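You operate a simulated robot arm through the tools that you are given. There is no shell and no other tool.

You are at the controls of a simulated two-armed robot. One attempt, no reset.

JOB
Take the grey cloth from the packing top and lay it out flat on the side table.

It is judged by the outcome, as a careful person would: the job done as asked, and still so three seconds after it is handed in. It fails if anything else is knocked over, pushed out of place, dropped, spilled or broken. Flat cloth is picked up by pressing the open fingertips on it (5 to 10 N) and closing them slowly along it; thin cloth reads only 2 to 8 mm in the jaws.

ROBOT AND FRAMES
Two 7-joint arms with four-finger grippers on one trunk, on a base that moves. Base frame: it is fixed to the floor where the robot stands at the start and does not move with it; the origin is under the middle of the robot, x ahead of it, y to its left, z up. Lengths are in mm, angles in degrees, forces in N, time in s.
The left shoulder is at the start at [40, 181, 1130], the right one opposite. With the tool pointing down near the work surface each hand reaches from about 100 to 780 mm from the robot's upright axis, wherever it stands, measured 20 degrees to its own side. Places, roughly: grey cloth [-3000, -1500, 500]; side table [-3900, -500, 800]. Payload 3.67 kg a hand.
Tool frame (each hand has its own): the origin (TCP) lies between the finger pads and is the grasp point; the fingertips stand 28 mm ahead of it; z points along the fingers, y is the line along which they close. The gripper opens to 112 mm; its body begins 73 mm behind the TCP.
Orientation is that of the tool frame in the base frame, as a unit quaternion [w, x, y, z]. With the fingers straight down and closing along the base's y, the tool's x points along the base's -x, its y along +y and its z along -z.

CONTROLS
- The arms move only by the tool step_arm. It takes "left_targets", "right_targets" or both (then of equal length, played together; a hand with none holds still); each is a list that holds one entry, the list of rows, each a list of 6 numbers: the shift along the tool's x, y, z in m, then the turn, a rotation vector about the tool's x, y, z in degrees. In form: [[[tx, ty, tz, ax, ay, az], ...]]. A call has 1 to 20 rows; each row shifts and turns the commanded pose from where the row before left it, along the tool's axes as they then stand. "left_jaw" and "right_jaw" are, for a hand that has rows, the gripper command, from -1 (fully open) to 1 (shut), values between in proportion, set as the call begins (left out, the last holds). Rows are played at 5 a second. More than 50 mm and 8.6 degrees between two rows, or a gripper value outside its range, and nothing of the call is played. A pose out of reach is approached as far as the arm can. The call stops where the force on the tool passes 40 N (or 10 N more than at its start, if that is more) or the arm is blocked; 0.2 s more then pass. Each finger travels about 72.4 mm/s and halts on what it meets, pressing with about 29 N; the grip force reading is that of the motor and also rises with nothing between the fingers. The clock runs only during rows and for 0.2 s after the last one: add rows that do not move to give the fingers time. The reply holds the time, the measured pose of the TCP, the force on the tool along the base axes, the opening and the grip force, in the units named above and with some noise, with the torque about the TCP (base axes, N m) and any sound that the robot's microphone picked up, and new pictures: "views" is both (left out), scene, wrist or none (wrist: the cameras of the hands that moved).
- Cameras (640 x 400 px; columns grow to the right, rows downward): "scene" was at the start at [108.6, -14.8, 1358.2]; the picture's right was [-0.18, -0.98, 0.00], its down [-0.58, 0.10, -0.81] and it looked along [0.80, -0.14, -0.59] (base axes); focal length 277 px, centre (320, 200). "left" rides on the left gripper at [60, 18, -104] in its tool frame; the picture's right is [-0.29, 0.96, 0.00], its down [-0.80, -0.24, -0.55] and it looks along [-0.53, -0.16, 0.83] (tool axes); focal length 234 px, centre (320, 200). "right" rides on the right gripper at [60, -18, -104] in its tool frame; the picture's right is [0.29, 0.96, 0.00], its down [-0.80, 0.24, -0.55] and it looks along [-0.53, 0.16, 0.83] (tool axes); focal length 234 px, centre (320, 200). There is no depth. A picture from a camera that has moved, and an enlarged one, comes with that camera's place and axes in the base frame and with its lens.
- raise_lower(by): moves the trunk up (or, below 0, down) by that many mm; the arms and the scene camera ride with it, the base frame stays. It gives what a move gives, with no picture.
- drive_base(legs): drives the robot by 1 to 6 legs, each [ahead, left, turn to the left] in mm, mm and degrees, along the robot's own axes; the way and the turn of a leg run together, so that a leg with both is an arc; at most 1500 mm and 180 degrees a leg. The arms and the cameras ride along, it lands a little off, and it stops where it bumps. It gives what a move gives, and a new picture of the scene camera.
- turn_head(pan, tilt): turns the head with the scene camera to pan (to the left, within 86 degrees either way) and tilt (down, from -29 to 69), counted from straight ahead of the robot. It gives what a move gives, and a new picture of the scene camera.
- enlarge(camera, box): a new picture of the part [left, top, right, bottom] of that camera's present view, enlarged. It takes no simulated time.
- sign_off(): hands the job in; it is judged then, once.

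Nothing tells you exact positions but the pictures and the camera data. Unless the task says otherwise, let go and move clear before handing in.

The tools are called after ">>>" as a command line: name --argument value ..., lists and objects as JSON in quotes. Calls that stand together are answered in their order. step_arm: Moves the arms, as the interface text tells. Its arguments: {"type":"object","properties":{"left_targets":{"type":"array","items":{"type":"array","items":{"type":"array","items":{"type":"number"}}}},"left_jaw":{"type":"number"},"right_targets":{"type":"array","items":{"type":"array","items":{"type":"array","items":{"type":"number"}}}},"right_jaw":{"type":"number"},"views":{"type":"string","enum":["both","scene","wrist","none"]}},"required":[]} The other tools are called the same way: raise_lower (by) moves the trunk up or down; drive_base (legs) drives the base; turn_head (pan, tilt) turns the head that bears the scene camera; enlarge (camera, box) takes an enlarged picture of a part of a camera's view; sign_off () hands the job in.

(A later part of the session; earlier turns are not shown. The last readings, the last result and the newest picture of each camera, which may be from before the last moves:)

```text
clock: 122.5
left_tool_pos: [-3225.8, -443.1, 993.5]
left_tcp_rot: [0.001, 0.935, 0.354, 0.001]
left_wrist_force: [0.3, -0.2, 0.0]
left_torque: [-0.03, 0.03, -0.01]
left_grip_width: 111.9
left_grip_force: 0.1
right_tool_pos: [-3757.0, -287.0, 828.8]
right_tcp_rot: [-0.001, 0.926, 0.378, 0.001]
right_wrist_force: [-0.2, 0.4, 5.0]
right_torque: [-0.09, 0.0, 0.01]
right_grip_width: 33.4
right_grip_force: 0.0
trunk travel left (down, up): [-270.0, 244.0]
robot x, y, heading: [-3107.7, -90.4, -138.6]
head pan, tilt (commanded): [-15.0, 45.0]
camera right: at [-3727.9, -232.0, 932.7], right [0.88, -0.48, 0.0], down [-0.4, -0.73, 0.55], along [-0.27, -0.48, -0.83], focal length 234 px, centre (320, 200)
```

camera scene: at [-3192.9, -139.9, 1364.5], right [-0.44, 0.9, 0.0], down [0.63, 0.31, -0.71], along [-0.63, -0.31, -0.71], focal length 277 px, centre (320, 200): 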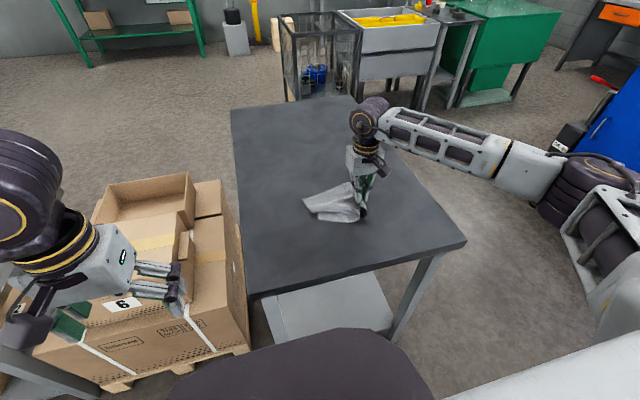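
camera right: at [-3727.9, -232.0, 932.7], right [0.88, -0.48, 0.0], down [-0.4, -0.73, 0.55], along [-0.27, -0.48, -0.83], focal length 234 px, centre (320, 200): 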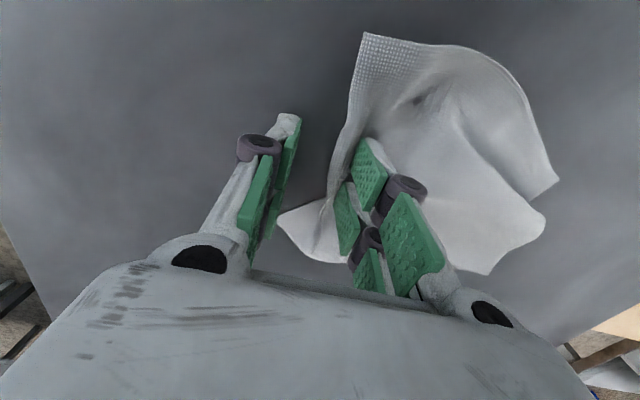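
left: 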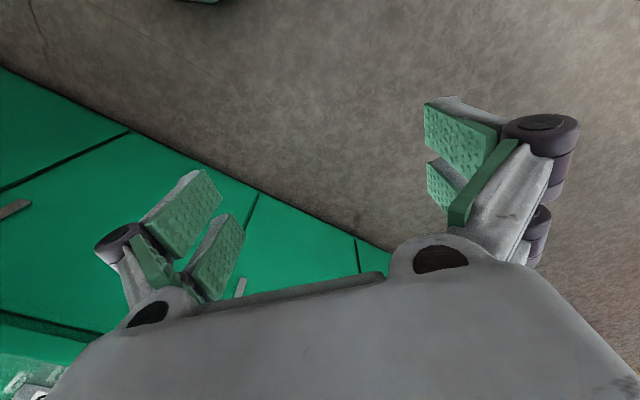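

The cloth is released and only lightly touched by the inner fingers. I lift the hand straight up and view the result.

>>> step_arm --right_targets '[[[0, 0, -0.005, 0, 0, 0], [0, 0, -0.015, 0, 0, 0], [0, 0, -0.04, 0, 0, 0], [0, 0, -0.04, 0, 0, 0], [0, 0, -0.04, 0, 0, 0], [0, 0, 0, 0, 0, 0]]]' --views "both"

>>> enlarge --camera "scene" --box '[260, 140, 400, 250]'

>>> enlarge --camera "right" --box '[260, 30, 480, 230]'

```text
clock: 123.9
left_tool_pos: [-3225.6, -444.0, 993.6]
left_tcp_rot: [0.001, 0.935, 0.354, 0.001]
left_wrist_force: [-0.1, 0.3, -0.2]
left_torque: [-0.02, -0.01, -0.02]
left_grip_width: 112.0
left_grip_force: 0.1
right_tool_pos: [-3758.7, -287.0, 969.3]
right_tcp_rot: [0.0, 0.926, 0.378, 0.001]
right_wrist_force: [-0.6, 0.1, -0.3]
right_torque: [0.0, 0.01, 0.01]
right_grip_width: 33.6
right_grip_force: 0.1
trunk travel left (down, up): [-270.0, 244.0]
robot x, y, heading: [-3102.4, -93.2, -138.5]
head pan, tilt (commanded): [-15.0, 45.0]
camera scene: at [-3193.5, -139.7, 1364.5], right [-0.44, 0.9, 0.0], down [0.63, 0.31, -0.71], along [-0.63, -0.31, -0.71], focal length 277 px, centre (320, 200)
camera right: at [-3730.1, -232.3, 1072.3], right [0.88, -0.48, 0.0], down [-0.4, -0.73, 0.55], along [-0.27, -0.48, -0.83], focal length 234 px, centre (320, 200)
```

scene: 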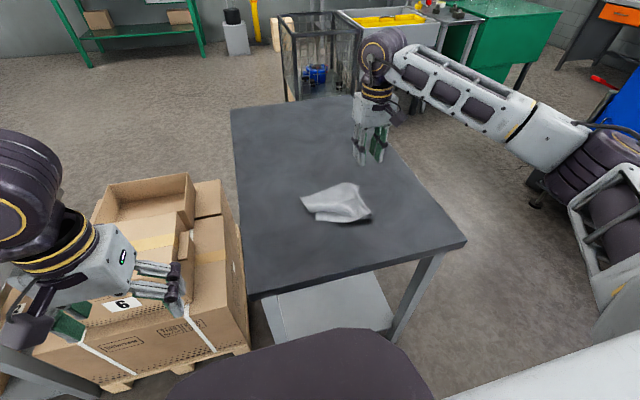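
right: 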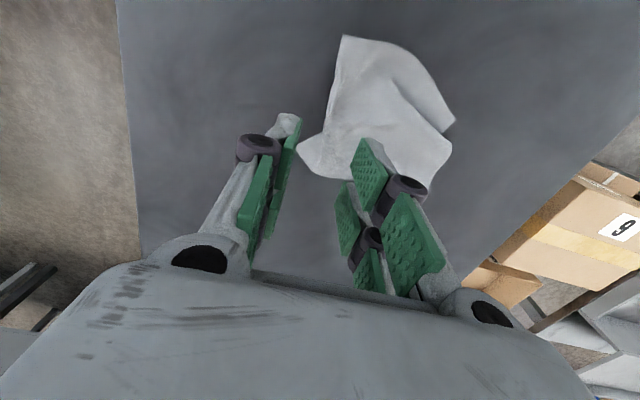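

```text
3.64 times, centred on (330, 195) of scene
camera zoom: at [-3193.5, -139.7, 1364.5], right [-0.44, 0.9, 0.0], down [0.63, 0.31, -0.71], along [-0.63, -0.31, -0.71], focal length 1009 px, centre (284, 218)
```

zoom: 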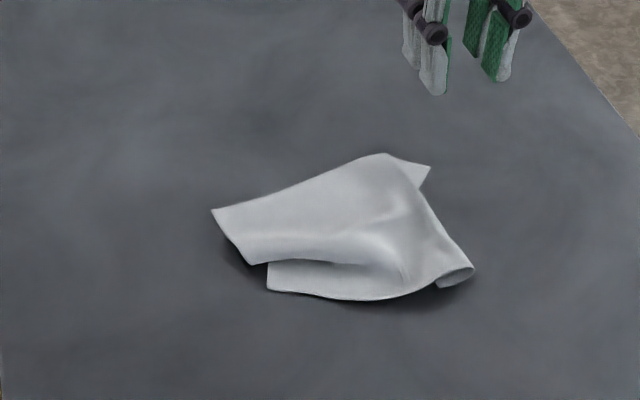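

```text
2.00 times, centred on (370, 130) of right
camera zoom: at [-3730.1, -232.3, 1072.3], right [0.88, -0.48, 0.0], down [-0.4, -0.73, 0.55], along [-0.27, -0.48, -0.83], focal length 468 px, centre (220, 340)
```

zoom: 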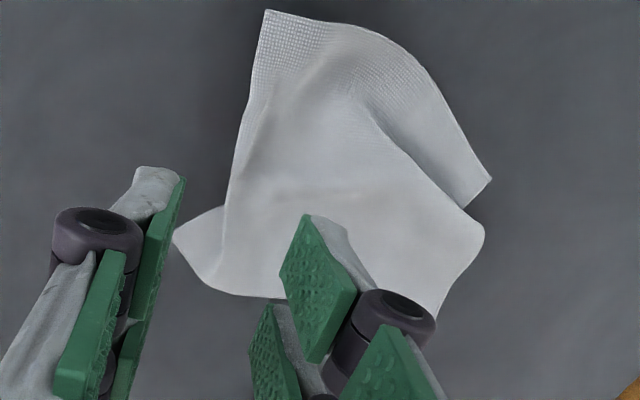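

The cloth lies on the table but has a pleat on its left side and a tucked flap on the right. I'll re-pick it with both hands along its far edge so it hangs flat, so first I raise up and shift the base 205 mm right to centre it.

>>> raise_lower --by 150

>>> drive_base --legs '[[0, -205, 0]]'

>>> turn_head --pan 0 --tilt 55

```text
clock: 125.6
left_tool_pos: [-3225.7, -443.7, 1143.4]
left_tcp_rot: [0.0, 0.935, 0.354, 0.002]
left_wrist_force: [-0.1, -0.4, 0.0]
left_torque: [0.01, -0.03, 0.01]
left_grip_width: 111.5
left_grip_force: 0.1
right_tool_pos: [-3759.3, -287.1, 1118.0]
right_tcp_rot: [0.0, 0.926, 0.378, 0.001]
right_wrist_force: [0.9, -0.1, -0.5]
right_torque: [-0.01, 0.01, 0.0]
right_grip_width: 33.5
right_grip_force: 0.1
trunk travel left (down, up): [-420.0, 94.0]
robot x, y, heading: [-3106.2, -91.7, -138.5]
head pan, tilt (commanded): [-15.0, 45.0]
```

```text
clock: 127.3
left_tool_pos: [-3362.1, -288.9, 1142.7]
left_tcp_rot: [0.0, 0.936, 0.353, 0.001]
left_wrist_force: [1.1, 0.2, 0.1]
left_torque: [-0.02, -0.01, -0.04]
left_grip_width: 111.8
left_grip_force: 0.1
right_tool_pos: [-3894.9, -132.6, 1118.9]
right_tcp_rot: [0.0, 0.926, 0.378, 0.0]
right_wrist_force: [-0.2, 0.6, 0.3]
right_torque: [0.04, 0.0, -0.01]
right_grip_width: 33.6
right_grip_force: 0.1
trunk travel left (down, up): [-420.0, 94.0]
robot x, y, heading: [-3241.3, 64.4, -138.6]
head pan, tilt (commanded): [-15.0, 45.0]
camera scene: at [-3329.3, 14.9, 1514.3], right [-0.45, 0.9, 0.0], down [0.63, 0.32, -0.71], along [-0.63, -0.31, -0.71], focal length 277 px, centre (320, 200)
```

scene: 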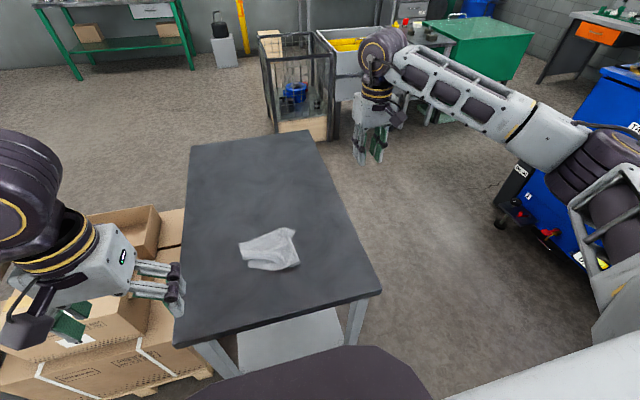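

```text
clock: 128.1
left_tool_pos: [-3363.2, -287.3, 1144.0]
left_tcp_rot: [0.001, 0.936, 0.353, 0.002]
left_wrist_force: [-0.3, 0.8, -0.2]
left_torque: [-0.01, -0.01, -0.03]
left_grip_width: 111.9
left_grip_force: 0.1
right_tool_pos: [-3895.4, -132.3, 1118.5]
right_tcp_rot: [0.001, 0.925, 0.379, 0.001]
right_wrist_force: [0.7, 0.2, -0.6]
right_torque: [0.0, -0.02, 0.02]
right_grip_width: 33.7
right_grip_force: 0.0
trunk travel left (down, up): [-420.0, 94.0]
robot x, y, heading: [-3244.9, 64.7, -138.6]
head pan, tilt (commanded): [0.0, 55.0]
camera scene: at [-3312.1, 4.9, 1500.9], right [-0.66, 0.75, 0.0], down [0.62, 0.54, -0.57], along [-0.43, -0.38, -0.82], focal length 277 px, centre (320, 200)
```

scene: 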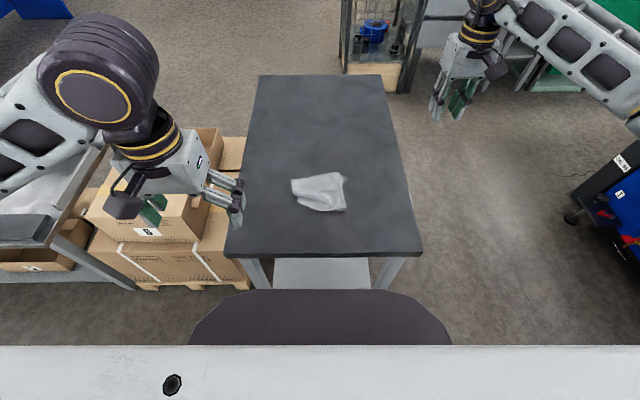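

The table and cloth are now straight ahead. I zoom in on the cloth.

>>> enlarge --camera "scene" --box '[280, 160, 360, 225]'

```text
6.15 times, centred on (320, 192) of scene
camera zoom: at [-3312.1, 4.9, 1500.9], right [-0.66, 0.75, 0.0], down [0.62, 0.54, -0.57], along [-0.43, -0.38, -0.82], focal length 1707 px, centre (320, 246)
```

zoom: 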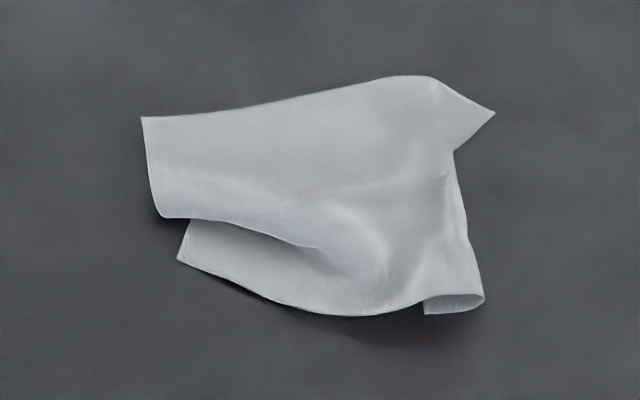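

I can now read the cloth: far corners at about 666 mm ahead, ±93 mm; a pleat at left and a 30 mm flap tucked under at near right. I turn both hands by 90° so that both can pinch along its far edge.

>>> step_arm --right_targets '[[[0, 0, 0, 0, 0, -7.9], [0, 0, 0, 0, 0, -7.9], [0, 0, 0, 0, 0, -7.9], [0, 0, 0, 0, 0, -7.9], [0, 0, 0, 0, 0, -7.9], [0, 0, 0, 0, 0, -7.9], [0, 0, 0, 0, 0, -7.9], [0, 0, 0, 0, 0, -7.9], [0, 0, 0, 0, 0, -7.9], [0, 0, 0, 0, 0, -7.9], [0, 0, 0, 0, 0, -7.9], [0, 0, 0, 0, 0, 0]]]' --left_targets '[[[0, 0, 0, 0, 0, 8.17], [0, 0, 0, 0, 0, 8.17], [0, 0, 0, 0, 0, 8.17], [0, 0, 0, 0, 0, 8.17], [0, 0, 0, 0, 0, 8.17], [0, 0, 0, 0, 0, 8.17], [0, 0, 0, 0, 0, 8.17], [0, 0, 0, 0, 0, 8.17], [0, 0, 0, 0, 0, 8.17], [0, 0, 0, 0, 0, 8.17], [0, 0, 0, 0, 0, 8.17], [0, 0, 0, 0, 0, 0]]]' --views "both"

```text
clock: 130.7
left_tool_pos: [-3360.3, -287.1, 1144.9]
left_tcp_rot: [0.001, 0.912, -0.41, 0.0]
left_wrist_force: [-0.9, 0.6, 0.4]
left_torque: [-0.03, 0.03, -0.02]
left_grip_width: 112.1
left_grip_force: 0.1
right_tool_pos: [-3845.5, -100.1, 1130.0]
right_tcp_rot: [0.001, 0.771, 0.637, 0.001]
right_wrist_force: [0.5, -0.2, -0.5]
right_torque: [-0.04, 0.03, 0.01]
right_grip_width: 33.9
right_grip_force: 0.0
right hand out of reach, approached as far as the arm can: row 4, 5, 6, 7, 8, 9, 10, 11
trunk travel left (down, up): [-420.0, 94.0]
robot x, y, heading: [-3244.8, 65.0, -138.6]
head pan, tilt (commanded): [0.0, 55.0]
camera scene: at [-3310.1, 5.4, 1501.0], right [-0.66, 0.75, 0.0], down [0.61, 0.54, -0.57], along [-0.43, -0.38, -0.82], focal length 277 px, centre (320, 200)
camera right: at [-3852.6, -37.5, 1233.6], right [0.99, 0.1, 0.0], down [0.08, -0.83, 0.55], along [0.06, -0.55, -0.83], focal length 234 px, centre (320, 200)
camera left: at [-3334.7, -344.9, 1248.5], right [-0.91, -0.42, 0.0], down [-0.35, 0.76, 0.55], along [-0.23, 0.5, -0.83], focal length 234 px, centre (320, 200)
```

scene: 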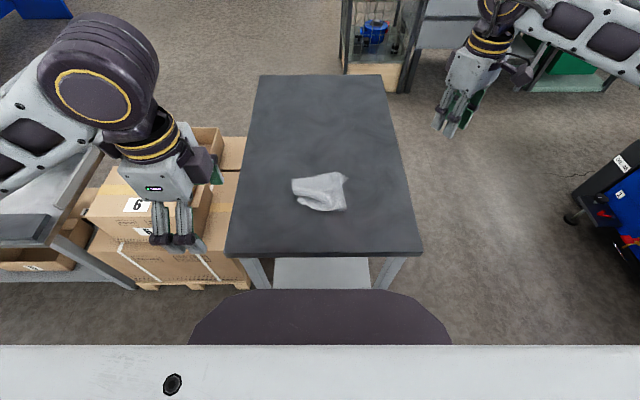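
right: 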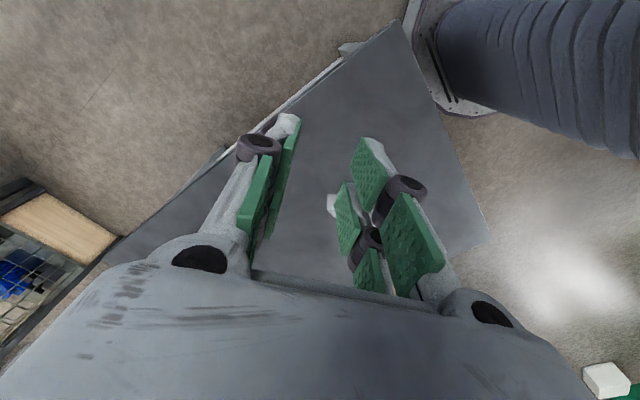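
left: 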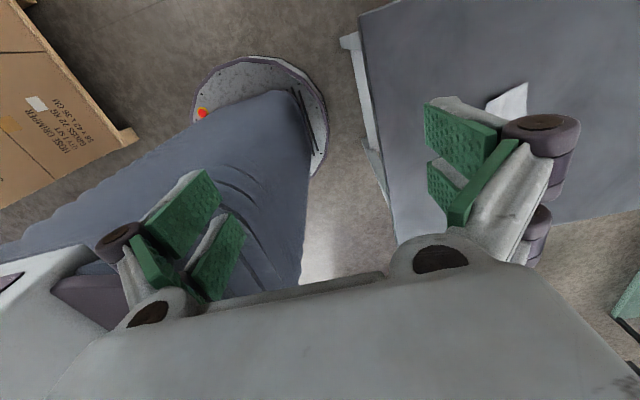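

The right hand cannot turn that far outward here (it stopped at about 35°), while the left hand turned fully. I bring the right hand back and will use the left hand, which is well oriented, to pull out the near-left pleat.

>>> step_arm --right_targets '[[[0, 0, 0, 0, 0, 7.9], [0, 0, 0, 0, 0, 7.9], [0, 0, 0, 0, 0, 0]]]' --views "none"

```text
clock: 131.5
left_tool_pos: [-3361.3, -289.5, 1144.6]
left_tcp_rot: [0.0, 0.912, -0.41, 0.001]
left_wrist_force: [-0.4, 0.4, 0.5]
left_torque: [-0.02, 0.0, 0.01]
left_grip_width: 111.9
left_grip_force: 0.1
right_tool_pos: [-3845.8, -102.3, 1128.9]
right_tcp_rot: [0.001, 0.851, 0.525, 0.001]
right_wrist_force: [1.1, 0.3, 0.4]
right_torque: [0.0, 0.0, 0.02]
right_grip_width: 33.5
right_grip_force: 0.1
trunk travel left (down, up): [-420.0, 94.0]
robot x, y, heading: [-3244.2, 65.5, -138.8]
head pan, tilt (commanded): [0.0, 55.0]
```

The right hand turns back normally. I finish restoring it, close the left fingers and bring the left hand forward above the cloth's near-left strip.

>>> step_arm --right_targets '[[[0, 0, 0, 0, 0, 7.3], [0, 0, 0, 0, 0, 7.3], [0, 0, 0, 0, 0, 7.3], [0, 0, 0, 0, 0, 0], [0, 0, 0, 0, 0, 0], [0, 0, 0, 0, 0, 0], [0, 0, 0, 0, 0, 0]]]' --left_targets '[[[-0.02, 0.036, 0, 0, 0, 0], [-0.02, 0.036, 0, 0, 0, 0], [-0.02, 0.036, 0, 0, 0, 0], [-0.02, 0.036, 0, 0, 0, 0], [-0.02, 0.036, 0, 0, 0, 0], [-0.02, 0.036, 0, 0, 0, 0], [-0.02, 0.036, 0, 0, 0, 0]]]' --left_jaw 1.0 --views "both"

```text
clock: 133.1
left_tool_pos: [-3642.5, -349.7, 1141.2]
left_tcp_rot: [-0.002, 0.912, -0.409, 0.001]
left_wrist_force: [-0.5, 0.9, 0.9]
left_torque: [0.0, -0.05, -0.01]
left_grip_width: 0.1
left_grip_force: 29.2
right_tool_pos: [-3845.7, -101.0, 1128.1]
right_tcp_rot: [0.0, 0.935, 0.354, 0.002]
right_wrist_force: [0.2, -0.4, -0.1]
right_torque: [0.0, 0.01, -0.04]
right_grip_width: 33.6
right_grip_force: 0.1
trunk travel left (down, up): [-420.0, 94.0]
robot x, y, heading: [-3245.2, 64.6, -138.5]
head pan, tilt (commanded): [0.0, 55.0]
camera scene: at [-3313.4, 4.3, 1500.8], right [-0.66, 0.75, 0.0], down [0.62, 0.54, -0.57], along [-0.43, -0.38, -0.82], focal length 277 px, centre (320, 200)
camera right: at [-3815.1, -47.6, 1232.2], right [0.85, -0.53, 0.0], down [-0.44, -0.71, 0.55], along [-0.29, -0.47, -0.83], focal length 234 px, centre (320, 200)
camera left: at [-3616.4, -406.3, 1246.4], right [-0.91, -0.42, 0.0], down [-0.35, 0.76, 0.55], along [-0.23, 0.5, -0.83], focal length 234 px, centre (320, 200)
```

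scene: 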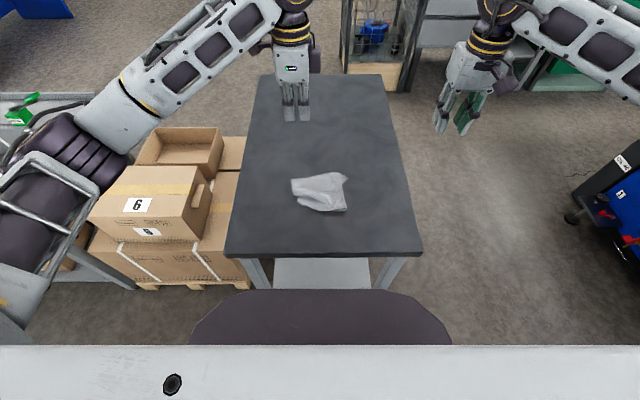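
right: 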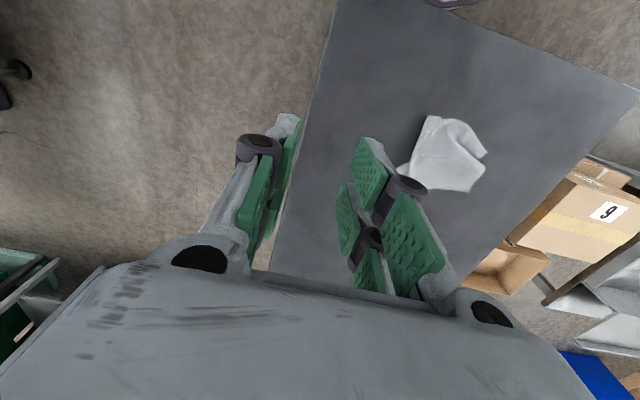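
left: 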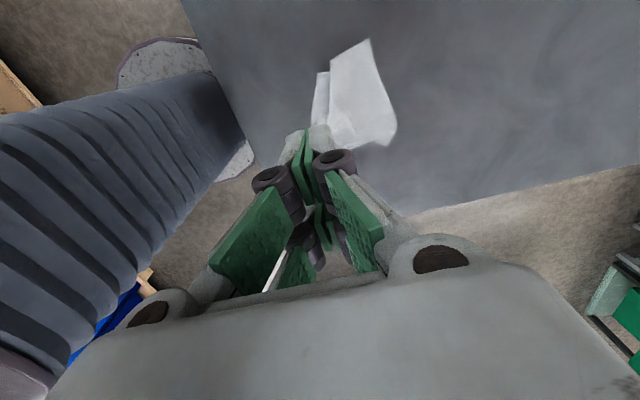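

The left hand is above the near-left strip (573 mm ahead, 48 mm left). I lower the trunk 150 mm and look again.

>>> raise_lower --by -150

>>> step_arm --left_targets '[[[0, 0, 0.03, 0, 0, 0], [0, 0, 0.03, 0, 0, 0], [0, 0, 0.03, 0, 0, 0], [0, 0, 0, 0, 0, 0]]]' --views "both"

```text
clock: 134.8
left_tool_pos: [-3641.3, -349.9, 993.5]
left_tcp_rot: [-0.001, 0.912, -0.41, 0.001]
left_wrist_force: [0.9, -0.2, 0.3]
left_torque: [0.02, 0.01, 0.04]
left_grip_width: 0.1
left_grip_force: 29.5
right_tool_pos: [-3845.0, -101.1, 979.9]
right_tcp_rot: [0.0, 0.935, 0.354, 0.001]
right_wrist_force: [-0.5, 0.1, -0.1]
right_torque: [-0.03, 0.0, -0.01]
right_grip_width: 33.7
right_grip_force: 0.0
trunk travel left (down, up): [-270.0, 244.0]
robot x, y, heading: [-3240.8, 65.4, -138.4]
head pan, tilt (commanded): [0.0, 55.0]
```

```text
clock: 135.8
left_tool_pos: [-3640.3, -351.0, 900.8]
left_tcp_rot: [0.001, 0.912, -0.41, 0.001]
left_wrist_force: [-0.3, -0.1, 0.3]
left_torque: [-0.01, 0.01, -0.02]
left_grip_width: 0.1
left_grip_force: 29.2
right_tool_pos: [-3844.7, -100.3, 980.0]
right_tcp_rot: [0.0, 0.936, 0.353, 0.001]
right_wrist_force: [0.1, -0.4, 0.3]
right_torque: [-0.01, -0.01, 0.03]
right_grip_width: 33.7
right_grip_force: 0.1
trunk travel left (down, up): [-270.0, 244.0]
robot x, y, heading: [-3243.1, 66.5, -138.7]
head pan, tilt (commanded): [0.0, 55.0]
camera scene: at [-3311.2, 4.4, 1351.2], right [-0.66, 0.75, 0.0], down [0.61, 0.54, -0.57], along [-0.43, -0.38, -0.82], focal length 277 px, centre (320, 200)
camera left: at [-3613.9, -407.2, 1005.6], right [-0.91, -0.42, 0.0], down [-0.35, 0.76, 0.55], along [-0.23, 0.5, -0.83], focal length 234 px, centre (320, 200)
```

scene: 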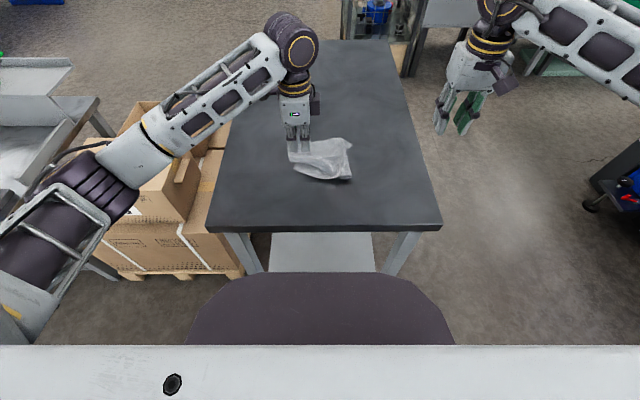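
left: 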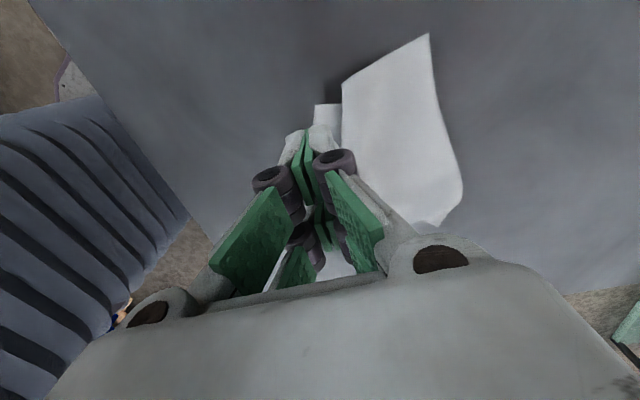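

In the left wrist view the exposed lower strip lies right beneath the closed fingertips. I shift 4 mm forward and lower toward it.

>>> step_arm --left_targets '[[[0, 0.004, 0.02, 0, 0, 0], [0, 0, 0.02, 0, 0, 0], [0, 0, 0.02, 0, 0, 0], [0, 0, 0.004, 0, 0, 0], [0, 0, 0, 0, 0, 0]]]' --views "wrist"

```text
clock: 137.0
left_tool_pos: [-3643.3, -351.1, 837.5]
left_tcp_rot: [0.0, 0.912, -0.41, 0.001]
left_wrist_force: [0.8, -0.3, 0.4]
left_torque: [-0.01, 0.01, 0.01]
left_grip_width: 0.3
left_grip_force: 29.1
right_tool_pos: [-3846.0, -99.9, 978.8]
right_tcp_rot: [0.001, 0.936, 0.353, 0.001]
right_wrist_force: [0.1, -0.9, 0.1]
right_torque: [0.01, -0.02, 0.03]
right_grip_width: 33.4
right_grip_force: 0.0
trunk travel left (down, up): [-270.0, 244.0]
robot x, y, heading: [-3241.8, 64.5, -138.6]
head pan, tilt (commanded): [0.0, 55.0]
camera left: at [-3616.5, -408.7, 941.9], right [-0.91, -0.42, 0.0], down [-0.35, 0.76, 0.55], along [-0.23, 0.5, -0.83], focal length 234 px, centre (320, 200)
```

left: 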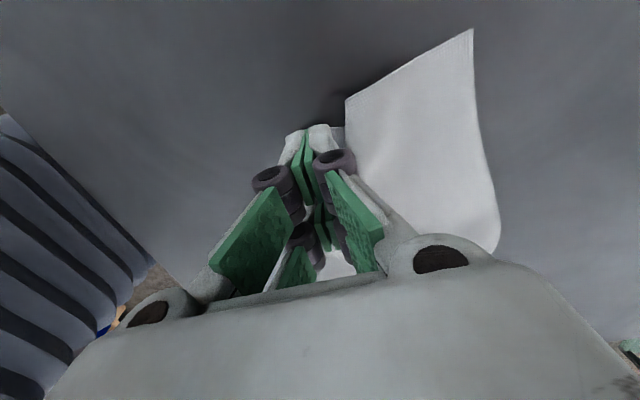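

The fingertips are just above the strip. I lower gently to contact.

>>> step_arm --left_targets '[[[0, 0, 0.003, 0, 0, 0], [0, 0, 0.003, 0, 0, 0], [0, 0, 0, 0, 0, 0]]]' --views "none"

```text
clock: 137.8
left_tool_pos: [-3644.4, -351.0, 831.8]
left_tcp_rot: [-0.001, 0.912, -0.409, 0.002]
left_wrist_force: [0.4, 0.6, -0.5]
left_torque: [0.02, -0.01, 0.01]
left_grip_width: 0.0
left_grip_force: 29.1
right_tool_pos: [-3845.5, -101.5, 978.7]
right_tcp_rot: [0.0, 0.935, 0.353, 0.002]
right_wrist_force: [0.0, -0.1, 0.2]
right_torque: [-0.01, 0.05, 0.02]
right_grip_width: 34.0
right_grip_force: 0.0
trunk travel left (down, up): [-270.0, 244.0]
robot x, y, heading: [-3242.1, 63.8, -138.6]
head pan, tilt (commanded): [0.0, 55.0]
```

>>> step_arm --left_targets '[[[0, 0, 0.002, 0, 0, 0], [0, 0, 0.001, 0, 0, 0], [0, 0, 0, 0, 0, 0]]]' --views "none"

```text
clock: 138.6
left_tool_pos: [-3642.4, -351.1, 829.2]
left_tcp_rot: [-0.001, 0.912, -0.41, 0.001]
left_wrist_force: [-0.1, 0.1, 0.4]
left_torque: [0.0, 0.0, -0.02]
left_grip_width: 0.0
left_grip_force: 28.7
right_tool_pos: [-3844.6, -100.4, 979.2]
right_tcp_rot: [0.0, 0.935, 0.353, 0.001]
right_wrist_force: [0.7, 0.9, -0.6]
right_torque: [-0.02, -0.01, -0.01]
right_grip_width: 33.7
right_grip_force: 0.1
trunk travel left (down, up): [-270.0, 244.0]
robot x, y, heading: [-3245.8, 66.4, -138.5]
head pan, tilt (commanded): [0.0, 55.0]
```

No contact yet at z 829. I go down another 1–2 mm.

>>> step_arm --left_targets '[[[0, 0, 0.0015, 0, 0, 0], [0, 0, 0, 0, 0, 0]]]' --views "none"

```text
clock: 139.2
left_tool_pos: [-3643.7, -351.0, 827.8]
left_tcp_rot: [0.001, 0.912, -0.41, 0.001]
left_wrist_force: [-0.5, 0.1, 0.3]
left_torque: [0.02, 0.01, 0.0]
left_grip_width: 0.1
left_grip_force: 28.9
right_tool_pos: [-3845.1, -100.2, 980.9]
right_tcp_rot: [0.001, 0.936, 0.352, 0.001]
right_wrist_force: [0.8, -0.5, 0.2]
right_torque: [0.03, -0.01, -0.02]
right_grip_width: 33.8
right_grip_force: 0.0
trunk travel left (down, up): [-270.0, 244.0]
robot x, y, heading: [-3247.3, 63.2, -138.4]
head pan, tilt (commanded): [0.0, 55.0]
```

>>> step_arm --left_targets '[[[0, 0, 0.0015, 0, 0, 0], [0, 0, 0, 0, 0, 0]]]' --views "none"

```text
clock: 139.8
left_tool_pos: [-3643.8, -352.5, 826.4]
left_tcp_rot: [-0.001, 0.912, -0.41, 0.0]
left_wrist_force: [0.5, -1.2, 1.2]
left_torque: [0.0, 0.03, -0.02]
left_grip_width: 0.1
left_grip_force: 28.5
right_tool_pos: [-3843.7, -101.9, 981.2]
right_tcp_rot: [0.001, 0.935, 0.353, 0.002]
right_wrist_force: [-0.2, 0.3, -0.2]
right_torque: [-0.02, 0.0, -0.01]
right_grip_width: 33.5
right_grip_force: 0.0
trunk travel left (down, up): [-270.0, 244.0]
robot x, y, heading: [-3243.3, 66.1, -138.8]
head pan, tilt (commanded): [0.0, 55.0]
```

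Contact is starting (1.2 N). I press 1 mm more to get about 5 N.

>>> step_arm --left_targets '[[[0, 0, 0.001, 0, 0, 0], [0, 0, 0, 0, 0, 0]]]' --views "wrist"

```text
clock: 140.4
left_tool_pos: [-3643.6, -351.0, 826.4]
left_tcp_rot: [0.001, 0.912, -0.41, 0.0]
left_wrist_force: [0.2, -0.9, 4.8]
left_torque: [-0.04, -0.04, 0.01]
left_grip_width: 0.1
left_grip_force: 29.4
right_tool_pos: [-3845.0, -100.6, 979.9]
right_tcp_rot: [0.0, 0.935, 0.354, 0.001]
right_wrist_force: [-0.3, -0.2, -0.2]
right_torque: [-0.05, -0.01, -0.02]
right_grip_width: 33.7
right_grip_force: 0.0
trunk travel left (down, up): [-270.0, 244.0]
robot x, y, heading: [-3245.2, 63.4, -138.7]
head pan, tilt (commanded): [0.0, 55.0]
camera left: at [-3617.1, -408.8, 931.0], right [-0.91, -0.42, 0.0], down [-0.35, 0.76, 0.55], along [-0.23, 0.5, -0.83], focal length 234 px, centre (320, 200)
```

left: 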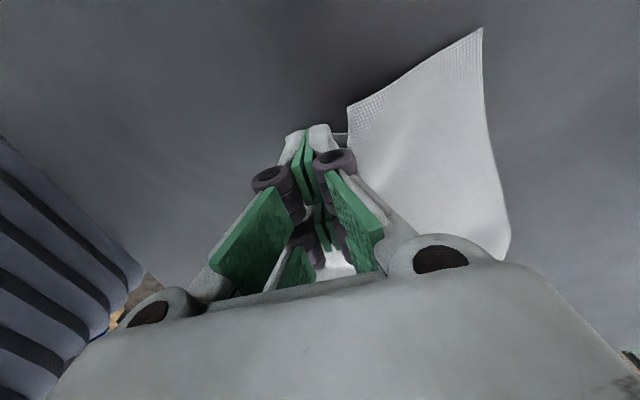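

Pressing at 4.8 N on the lower strip. I drag it toward the robot and slightly left by 30 mm.

>>> step_arm --left_targets '[[[0.001, -0.006, 0, 0, 0, 0], [0.001, -0.006, 0, 0, 0, 0], [0.001, -0.006, 0, 0, 0, 0], [0.001, -0.006, 0, 0, 0, 0], [0.001, -0.006, 0, 0, 0, 0], [0, 0, 0, 0, 0, 0]]]' --views "both"

>>> enlarge --camera "scene" --box '[270, 120, 370, 200]'

```text
clock: 141.8
left_tool_pos: [-3618.3, -334.6, 826.9]
left_tcp_rot: [0.0, 0.913, -0.409, -0.001]
left_wrist_force: [-1.6, -0.9, 12.1]
left_torque: [-0.01, 0.03, 0.0]
left_grip_width: 0.0
left_grip_force: 29.0
right_tool_pos: [-3843.9, -100.7, 979.3]
right_tcp_rot: [0.001, 0.935, 0.354, 0.002]
right_wrist_force: [0.0, -0.2, -0.1]
right_torque: [0.0, 0.0, -0.03]
right_grip_width: 33.6
right_grip_force: 0.0
trunk travel left (down, up): [-270.0, 244.0]
robot x, y, heading: [-3243.1, 61.4, -138.4]
head pan, tilt (commanded): [0.0, 55.0]
camera scene: at [-3310.9, 4.8, 1351.2], right [-0.66, 0.75, 0.0], down [0.61, 0.54, -0.57], along [-0.43, -0.38, -0.82], focal length 277 px, centre (320, 200)
camera left: at [-3591.1, -392.4, 931.0], right [-0.91, -0.42, 0.0], down [-0.35, 0.76, 0.55], along [-0.23, 0.5, -0.83], focal length 234 px, centre (320, 200)
```

scene: 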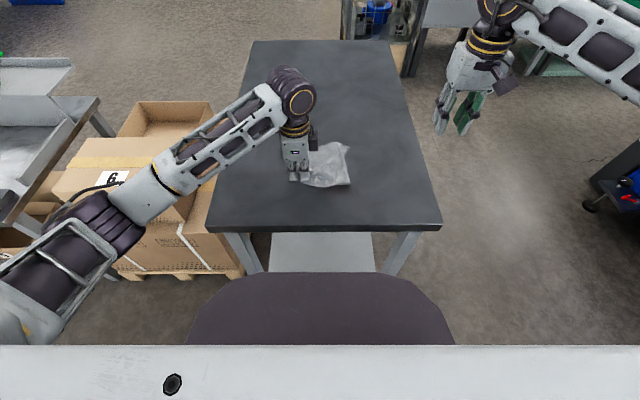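
left: 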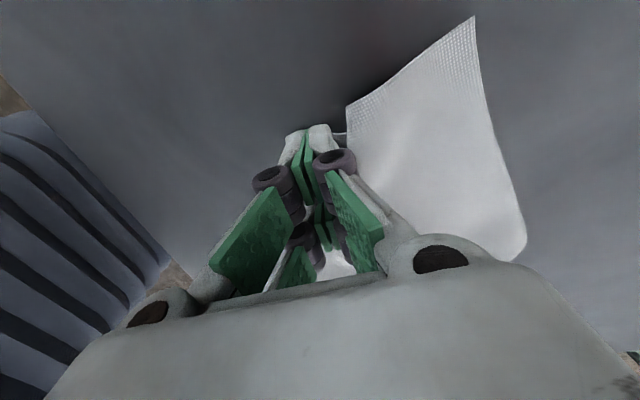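

```text
5.00 times, centred on (320, 160) of scene
camera zoom: at [-3310.9, 4.8, 1351.2], right [-0.66, 0.75, 0.0], down [0.61, 0.54, -0.57], along [-0.43, -0.38, -0.82], focal length 1387 px, centre (320, 400)
```

zoom: 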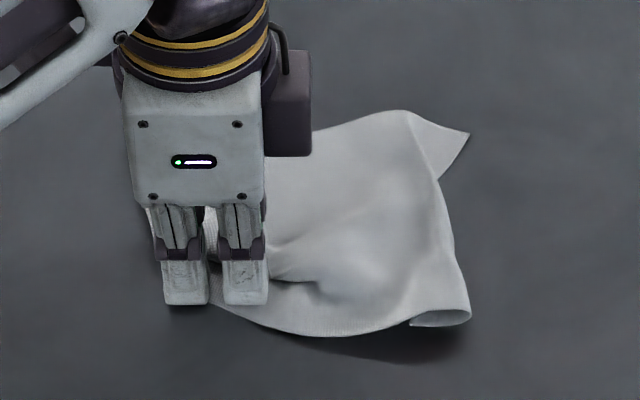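

The whole cloth slid instead of unfolding. Instead I'll use the left gripper to spread: near fingers on the lower strip, far fingers on the upper layer, then open while pressing. I lift, shift 22 mm forward and open to about 32 mm.

>>> step_arm --left_targets '[[[0, 0, -0.012, 0, 0, 0], [0, 0, -0.012, 0, 0, 0], [0, 0.011, 0, 0, 0, 0], [0, 0.011, 0, 0, 0, 0], [0, 0, 0, 0, 0, 0]]]' --left_jaw 0.42 --views "both"

>>> enlarge --camera "scene" --box '[270, 120, 370, 200]'

```text
clock: 143.0
left_tool_pos: [-3635.4, -349.4, 849.2]
left_tcp_rot: [0.0, 0.912, -0.41, 0.002]
left_wrist_force: [0.0, 0.7, -0.2]
left_torque: [0.03, -0.01, 0.0]
left_grip_width: 32.3
left_grip_force: 0.0
right_tool_pos: [-3844.7, -101.6, 980.3]
right_tcp_rot: [0.001, 0.935, 0.354, 0.001]
right_wrist_force: [-0.9, 1.0, -0.1]
right_torque: [-0.02, 0.01, -0.03]
right_grip_width: 33.5
right_grip_force: 0.1
trunk travel left (down, up): [-270.0, 244.0]
robot x, y, heading: [-3241.3, 62.7, -138.8]
head pan, tilt (commanded): [0.0, 55.0]
camera scene: at [-3311.2, 4.1, 1351.1], right [-0.66, 0.75, 0.0], down [0.61, 0.54, -0.57], along [-0.43, -0.38, -0.82], focal length 277 px, centre (320, 200)
camera left: at [-3607.8, -407.1, 954.4], right [-0.91, -0.42, 0.0], down [-0.35, 0.76, 0.55], along [-0.23, 0.5, -0.83], focal length 234 px, centre (320, 200)
```

scene: 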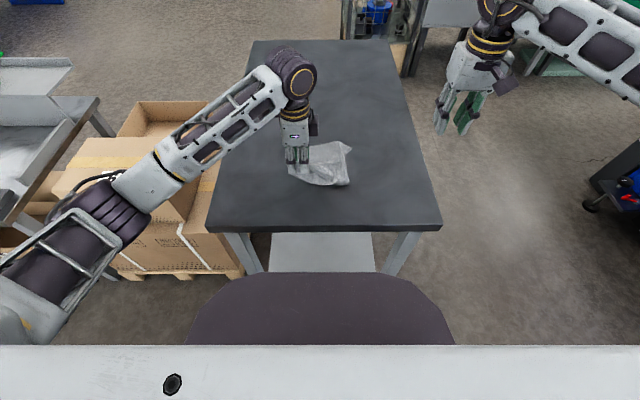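
left: 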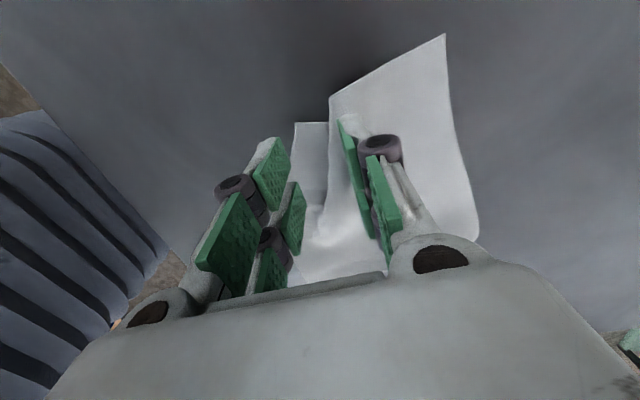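

```text
5.00 times, centred on (320, 160) of scene
camera zoom: at [-3311.2, 4.1, 1351.1], right [-0.66, 0.75, 0.0], down [0.61, 0.54, -0.57], along [-0.43, -0.38, -0.82], focal length 1387 px, centre (320, 400)
```

zoom: 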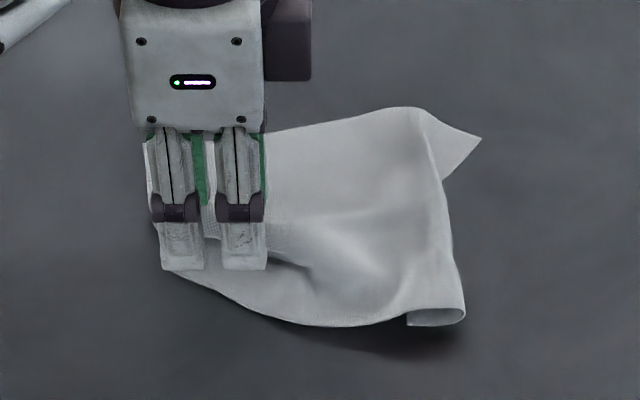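

The near fingers would land just off the strip, so I shift 10 mm forward and 5 mm right, then lower toward contact.

>>> step_arm --left_targets '[[[-0.005, 0.01, 0, 0, 0, 0], [0, 0, 0.01, 0, 0, 0], [0, 0, 0.01, 0, 0, 0], [0, 0, 0, 0, 0, 0]]]' --views "wrist"

```text
clock: 144.0
left_tool_pos: [-3645.1, -353.7, 828.7]
left_tcp_rot: [0.0, 0.912, -0.409, 0.001]
left_wrist_force: [0.5, 0.3, 0.5]
left_torque: [-0.01, 0.04, -0.01]
left_grip_width: 32.6
left_grip_force: 0.0
right_tool_pos: [-3845.3, -100.6, 979.4]
right_tcp_rot: [0.0, 0.936, 0.353, 0.001]
right_wrist_force: [-0.1, 1.0, 0.0]
right_torque: [0.02, 0.01, -0.01]
right_grip_width: 33.5
right_grip_force: 0.0
trunk travel left (down, up): [-270.0, 244.0]
robot x, y, heading: [-3243.2, 61.5, -138.6]
head pan, tilt (commanded): [0.0, 55.0]
camera left: at [-3618.6, -410.4, 935.1], right [-0.91, -0.42, 0.0], down [-0.35, 0.76, 0.55], along [-0.23, 0.5, -0.83], focal length 234 px, centre (320, 200)
```

left: 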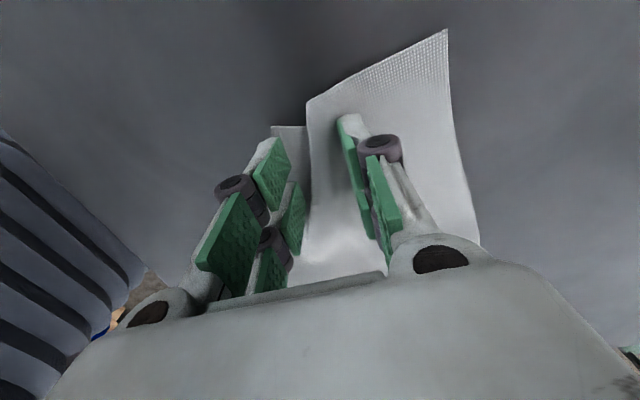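

Near fingers are over the strip and far fingers over the top layer. I lower to press at about 5–8 N.

>>> step_arm --left_targets '[[[0, 0, 0.002, 0, 0, 0], [0, 0, 0.001, 0, 0, 0], [0, 0, 0, 0, 0, 0]]]' --views "none"

```text
clock: 144.8
left_tool_pos: [-3646.5, -353.0, 829.1]
left_tcp_rot: [0.0, 0.912, -0.409, 0.0]
left_wrist_force: [-1.2, -1.9, 9.6]
left_torque: [-0.28, 0.06, 0.0]
left_grip_width: 33.4
left_grip_force: 0.2
right_tool_pos: [-3844.8, -100.6, 979.5]
right_tcp_rot: [0.001, 0.935, 0.354, 0.001]
right_wrist_force: [-1.1, -0.3, -0.1]
right_torque: [0.02, -0.01, 0.0]
right_grip_width: 33.6
right_grip_force: 0.1
trunk travel left (down, up): [-270.0, 244.0]
robot x, y, heading: [-3241.5, 66.3, -138.6]
head pan, tilt (commanded): [0.0, 55.0]
```

Pressing at 9.6 N. I now open slowly to spread the pleat.

>>> step_arm --left_targets '[[[0, 0, 0, 0, 0, 0], [0, 0, 0, 0, 0, 0]]]' --left_jaw 0.2 --views "none"

>>> step_arm --left_targets '[[[0, 0, 0, 0, 0, 0], [0, 0, 0, 0, 0, 0]]]' --left_jaw 0.0 --views "both"

>>> enlarge --camera "scene" --box '[270, 120, 370, 200]'

```text
clock: 145.4
left_tool_pos: [-3645.4, -352.4, 828.2]
left_tcp_rot: [0.0, 0.912, -0.41, -0.001]
left_wrist_force: [0.7, -0.6, 9.5]
left_torque: [-0.01, -0.03, -0.02]
left_grip_width: 44.8
left_grip_force: 0.0
right_tool_pos: [-3844.7, -100.3, 978.7]
right_tcp_rot: [0.001, 0.936, 0.353, 0.002]
right_wrist_force: [-0.4, 0.6, 1.3]
right_torque: [-0.02, 0.01, -0.03]
right_grip_width: 33.4
right_grip_force: 0.1
trunk travel left (down, up): [-270.0, 244.0]
robot x, y, heading: [-3244.3, 67.1, -138.5]
head pan, tilt (commanded): [0.0, 55.0]
```

```text
clock: 146.0
left_tool_pos: [-3646.4, -352.5, 827.0]
left_tcp_rot: [0.0, 0.912, -0.41, 0.002]
left_wrist_force: [-0.6, -0.4, 1.8]
left_torque: [0.0, 0.0, 0.01]
left_grip_width: 56.0
left_grip_force: 0.1
right_tool_pos: [-3844.6, -101.6, 979.3]
right_tcp_rot: [0.001, 0.935, 0.354, 0.001]
right_wrist_force: [0.6, 0.0, 0.7]
right_torque: [0.01, -0.01, 0.03]
right_grip_width: 33.7
right_grip_force: 0.0
trunk travel left (down, up): [-270.0, 244.0]
robot x, y, heading: [-3247.6, 62.6, -138.9]
head pan, tilt (commanded): [0.0, 55.0]
camera scene: at [-3311.3, 4.2, 1351.1], right [-0.66, 0.75, 0.0], down [0.61, 0.54, -0.57], along [-0.43, -0.38, -0.82], focal length 277 px, centre (320, 200)
camera left: at [-3618.8, -410.0, 931.8], right [-0.91, -0.42, 0.0], down [-0.35, 0.76, 0.55], along [-0.23, 0.5, -0.83], focal length 234 px, centre (320, 200)
```

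scene: 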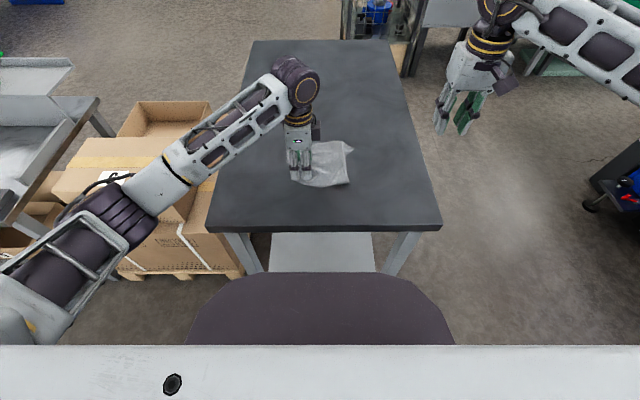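
left: 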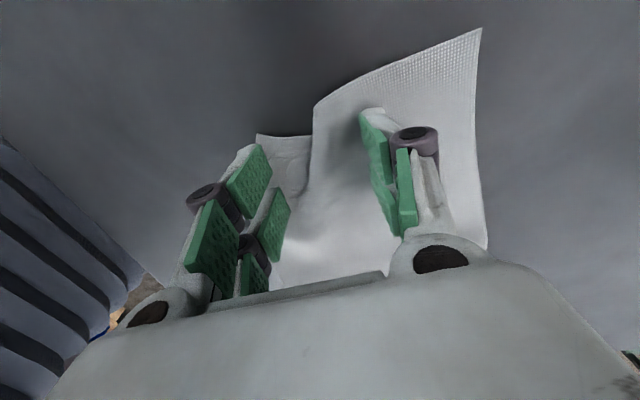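

```text
5.00 times, centred on (320, 160) of scene
camera zoom: at [-3311.3, 4.2, 1351.1], right [-0.66, 0.75, 0.0], down [0.61, 0.54, -0.57], along [-0.43, -0.38, -0.82], focal length 1387 px, centre (320, 400)
```

zoom: 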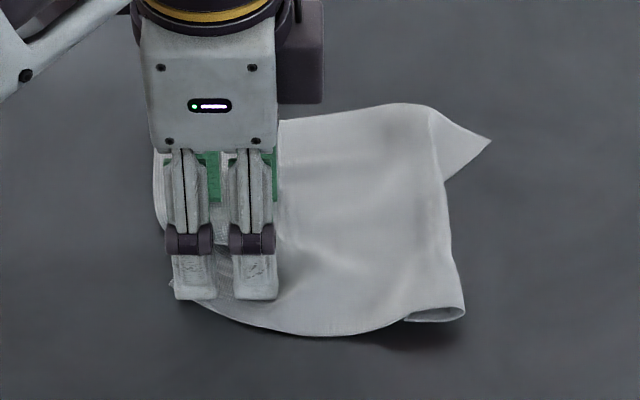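

It works: the pleat is opening. Force fell to 1.8 N, so I press slightly more and continue opening.

>>> step_arm --left_targets '[[[0, 0, 0.001, 0, 0, 0], [0, 0, 0, 0, 0, 0]]]' --left_jaw 0.0 --views "none"

>>> step_arm --left_targets '[[[0, 0, 0, 0, 0, 0], [0, 0, 0, 0, 0, 0]]]' --left_jaw -0.2 --views "wrist"

```text
clock: 146.6
left_tool_pos: [-3644.4, -353.1, 826.8]
left_tcp_rot: [0.0, 0.912, -0.41, 0.001]
left_wrist_force: [-0.4, 0.3, 4.8]
left_torque: [0.03, -0.04, 0.0]
left_grip_width: 56.3
left_grip_force: 0.3
right_tool_pos: [-3845.6, -100.7, 980.2]
right_tcp_rot: [0.0, 0.935, 0.354, 0.002]
right_wrist_force: [0.2, 0.4, -1.0]
right_torque: [0.02, -0.03, 0.02]
right_grip_width: 33.6
right_grip_force: 0.0
trunk travel left (down, up): [-270.0, 244.0]
robot x, y, heading: [-3242.4, 62.8, -138.5]
head pan, tilt (commanded): [0.0, 55.0]
```

```text
clock: 147.2
left_tool_pos: [-3644.9, -353.7, 825.7]
left_tcp_rot: [-0.001, 0.912, -0.41, 0.001]
left_wrist_force: [-0.3, 0.0, -0.1]
left_torque: [-0.03, -0.01, 0.0]
left_grip_width: 67.1
left_grip_force: 0.0
right_tool_pos: [-3846.2, -101.0, 980.4]
right_tcp_rot: [0.0, 0.935, 0.354, 0.001]
right_wrist_force: [-0.5, 0.4, -0.3]
right_torque: [0.01, -0.01, -0.04]
right_grip_width: 33.7
right_grip_force: 0.0
trunk travel left (down, up): [-270.0, 244.0]
robot x, y, heading: [-3246.9, 66.4, -138.6]
head pan, tilt (commanded): [0.0, 55.0]
camera left: at [-3618.2, -409.7, 931.0], right [-0.91, -0.42, 0.0], down [-0.35, 0.76, 0.55], along [-0.23, 0.5, -0.83], focal length 234 px, centre (320, 200)
```

left: 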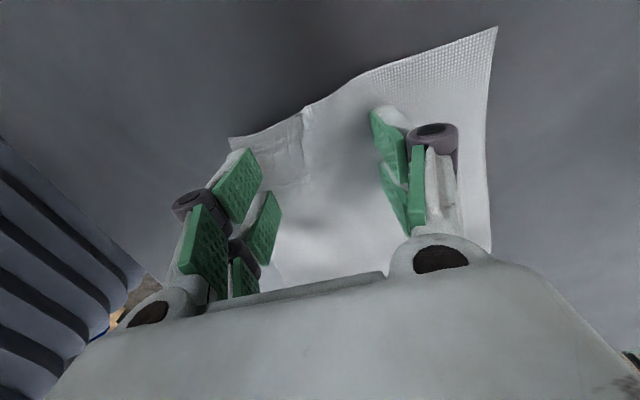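

The left edge is now nearly straight. I press again and open a bit more to finish it.

>>> step_arm --left_targets '[[[0, 0, 0.001, 0, 0, 0], [0, 0, 0.0005, 0, 0, 0], [0, 0, 0, 0, 0, 0]]]' --left_jaw -0.2 --views "none"

```text
clock: 148.0
left_tool_pos: [-3645.2, -353.6, 825.5]
left_tcp_rot: [0.0, 0.912, -0.41, 0.0]
left_wrist_force: [-1.4, -0.6, 4.4]
left_torque: [0.01, -0.06, -0.02]
left_grip_width: 67.8
left_grip_force: 0.4
right_tool_pos: [-3845.7, -100.4, 980.0]
right_tcp_rot: [0.001, 0.936, 0.353, 0.001]
right_wrist_force: [0.1, 0.8, 0.5]
right_torque: [-0.01, -0.01, -0.01]
right_grip_width: 33.7
right_grip_force: 0.0
trunk travel left (down, up): [-270.0, 244.0]
robot x, y, heading: [-3242.7, 66.7, -138.8]
head pan, tilt (commanded): [0.0, 55.0]
```

>>> step_arm --left_targets '[[[0, 0, 0.0005, 0, 0, 0], [0, 0, 0.0005, 0, 0, 0], [0, 0, 0, 0, 0, 0]]]' --left_jaw -0.4 --views "both"

>>> enlarge --camera "scene" --box '[270, 120, 370, 200]'

```text
clock: 148.8
left_tool_pos: [-3643.9, -353.8, 822.6]
left_tcp_rot: [0.0, 0.912, -0.41, 0.001]
left_wrist_force: [-0.4, -0.5, -0.5]
left_torque: [0.01, -0.02, -0.01]
left_grip_width: 78.5
left_grip_force: 0.2
right_tool_pos: [-3844.9, -100.8, 980.6]
right_tcp_rot: [0.0, 0.936, 0.353, 0.002]
right_wrist_force: [-0.1, 0.1, 0.2]
right_torque: [0.0, -0.02, 0.03]
right_grip_width: 33.5
right_grip_force: 0.2
trunk travel left (down, up): [-270.0, 244.0]
robot x, y, heading: [-3245.7, 62.6, -138.5]
head pan, tilt (commanded): [0.0, 55.0]
camera scene: at [-3311.4, 4.1, 1351.1], right [-0.66, 0.75, 0.0], down [0.61, 0.54, -0.57], along [-0.43, -0.38, -0.82], focal length 277 px, centre (320, 200)
camera left: at [-3617.4, -410.5, 928.0], right [-0.91, -0.42, 0.0], down [-0.35, 0.76, 0.55], along [-0.23, 0.5, -0.83], focal length 234 px, centre (320, 200)
```

scene: 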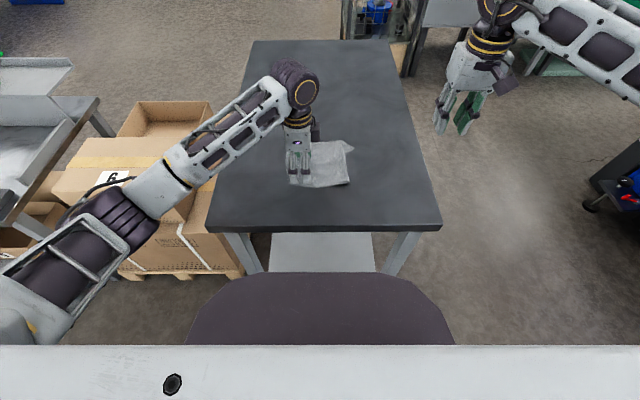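
left: 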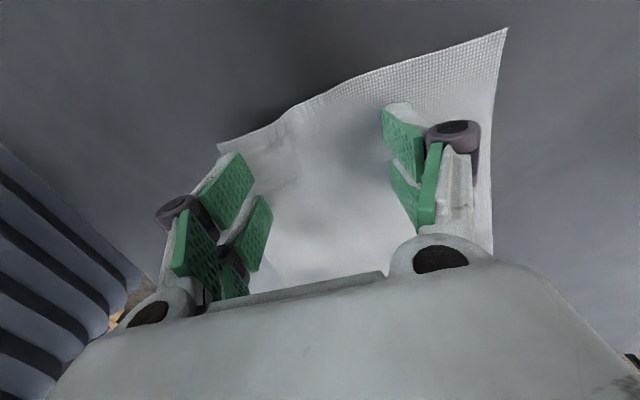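

```text
5.00 times, centred on (320, 160) of scene
camera zoom: at [-3311.4, 4.1, 1351.1], right [-0.66, 0.75, 0.0], down [0.61, 0.54, -0.57], along [-0.43, -0.38, -0.82], focal length 1387 px, centre (320, 400)
```

zoom: 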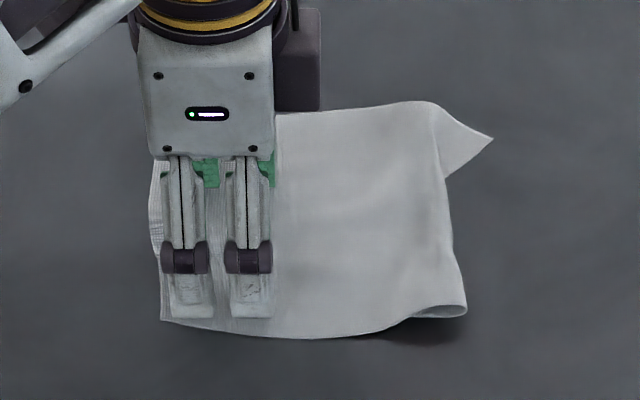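

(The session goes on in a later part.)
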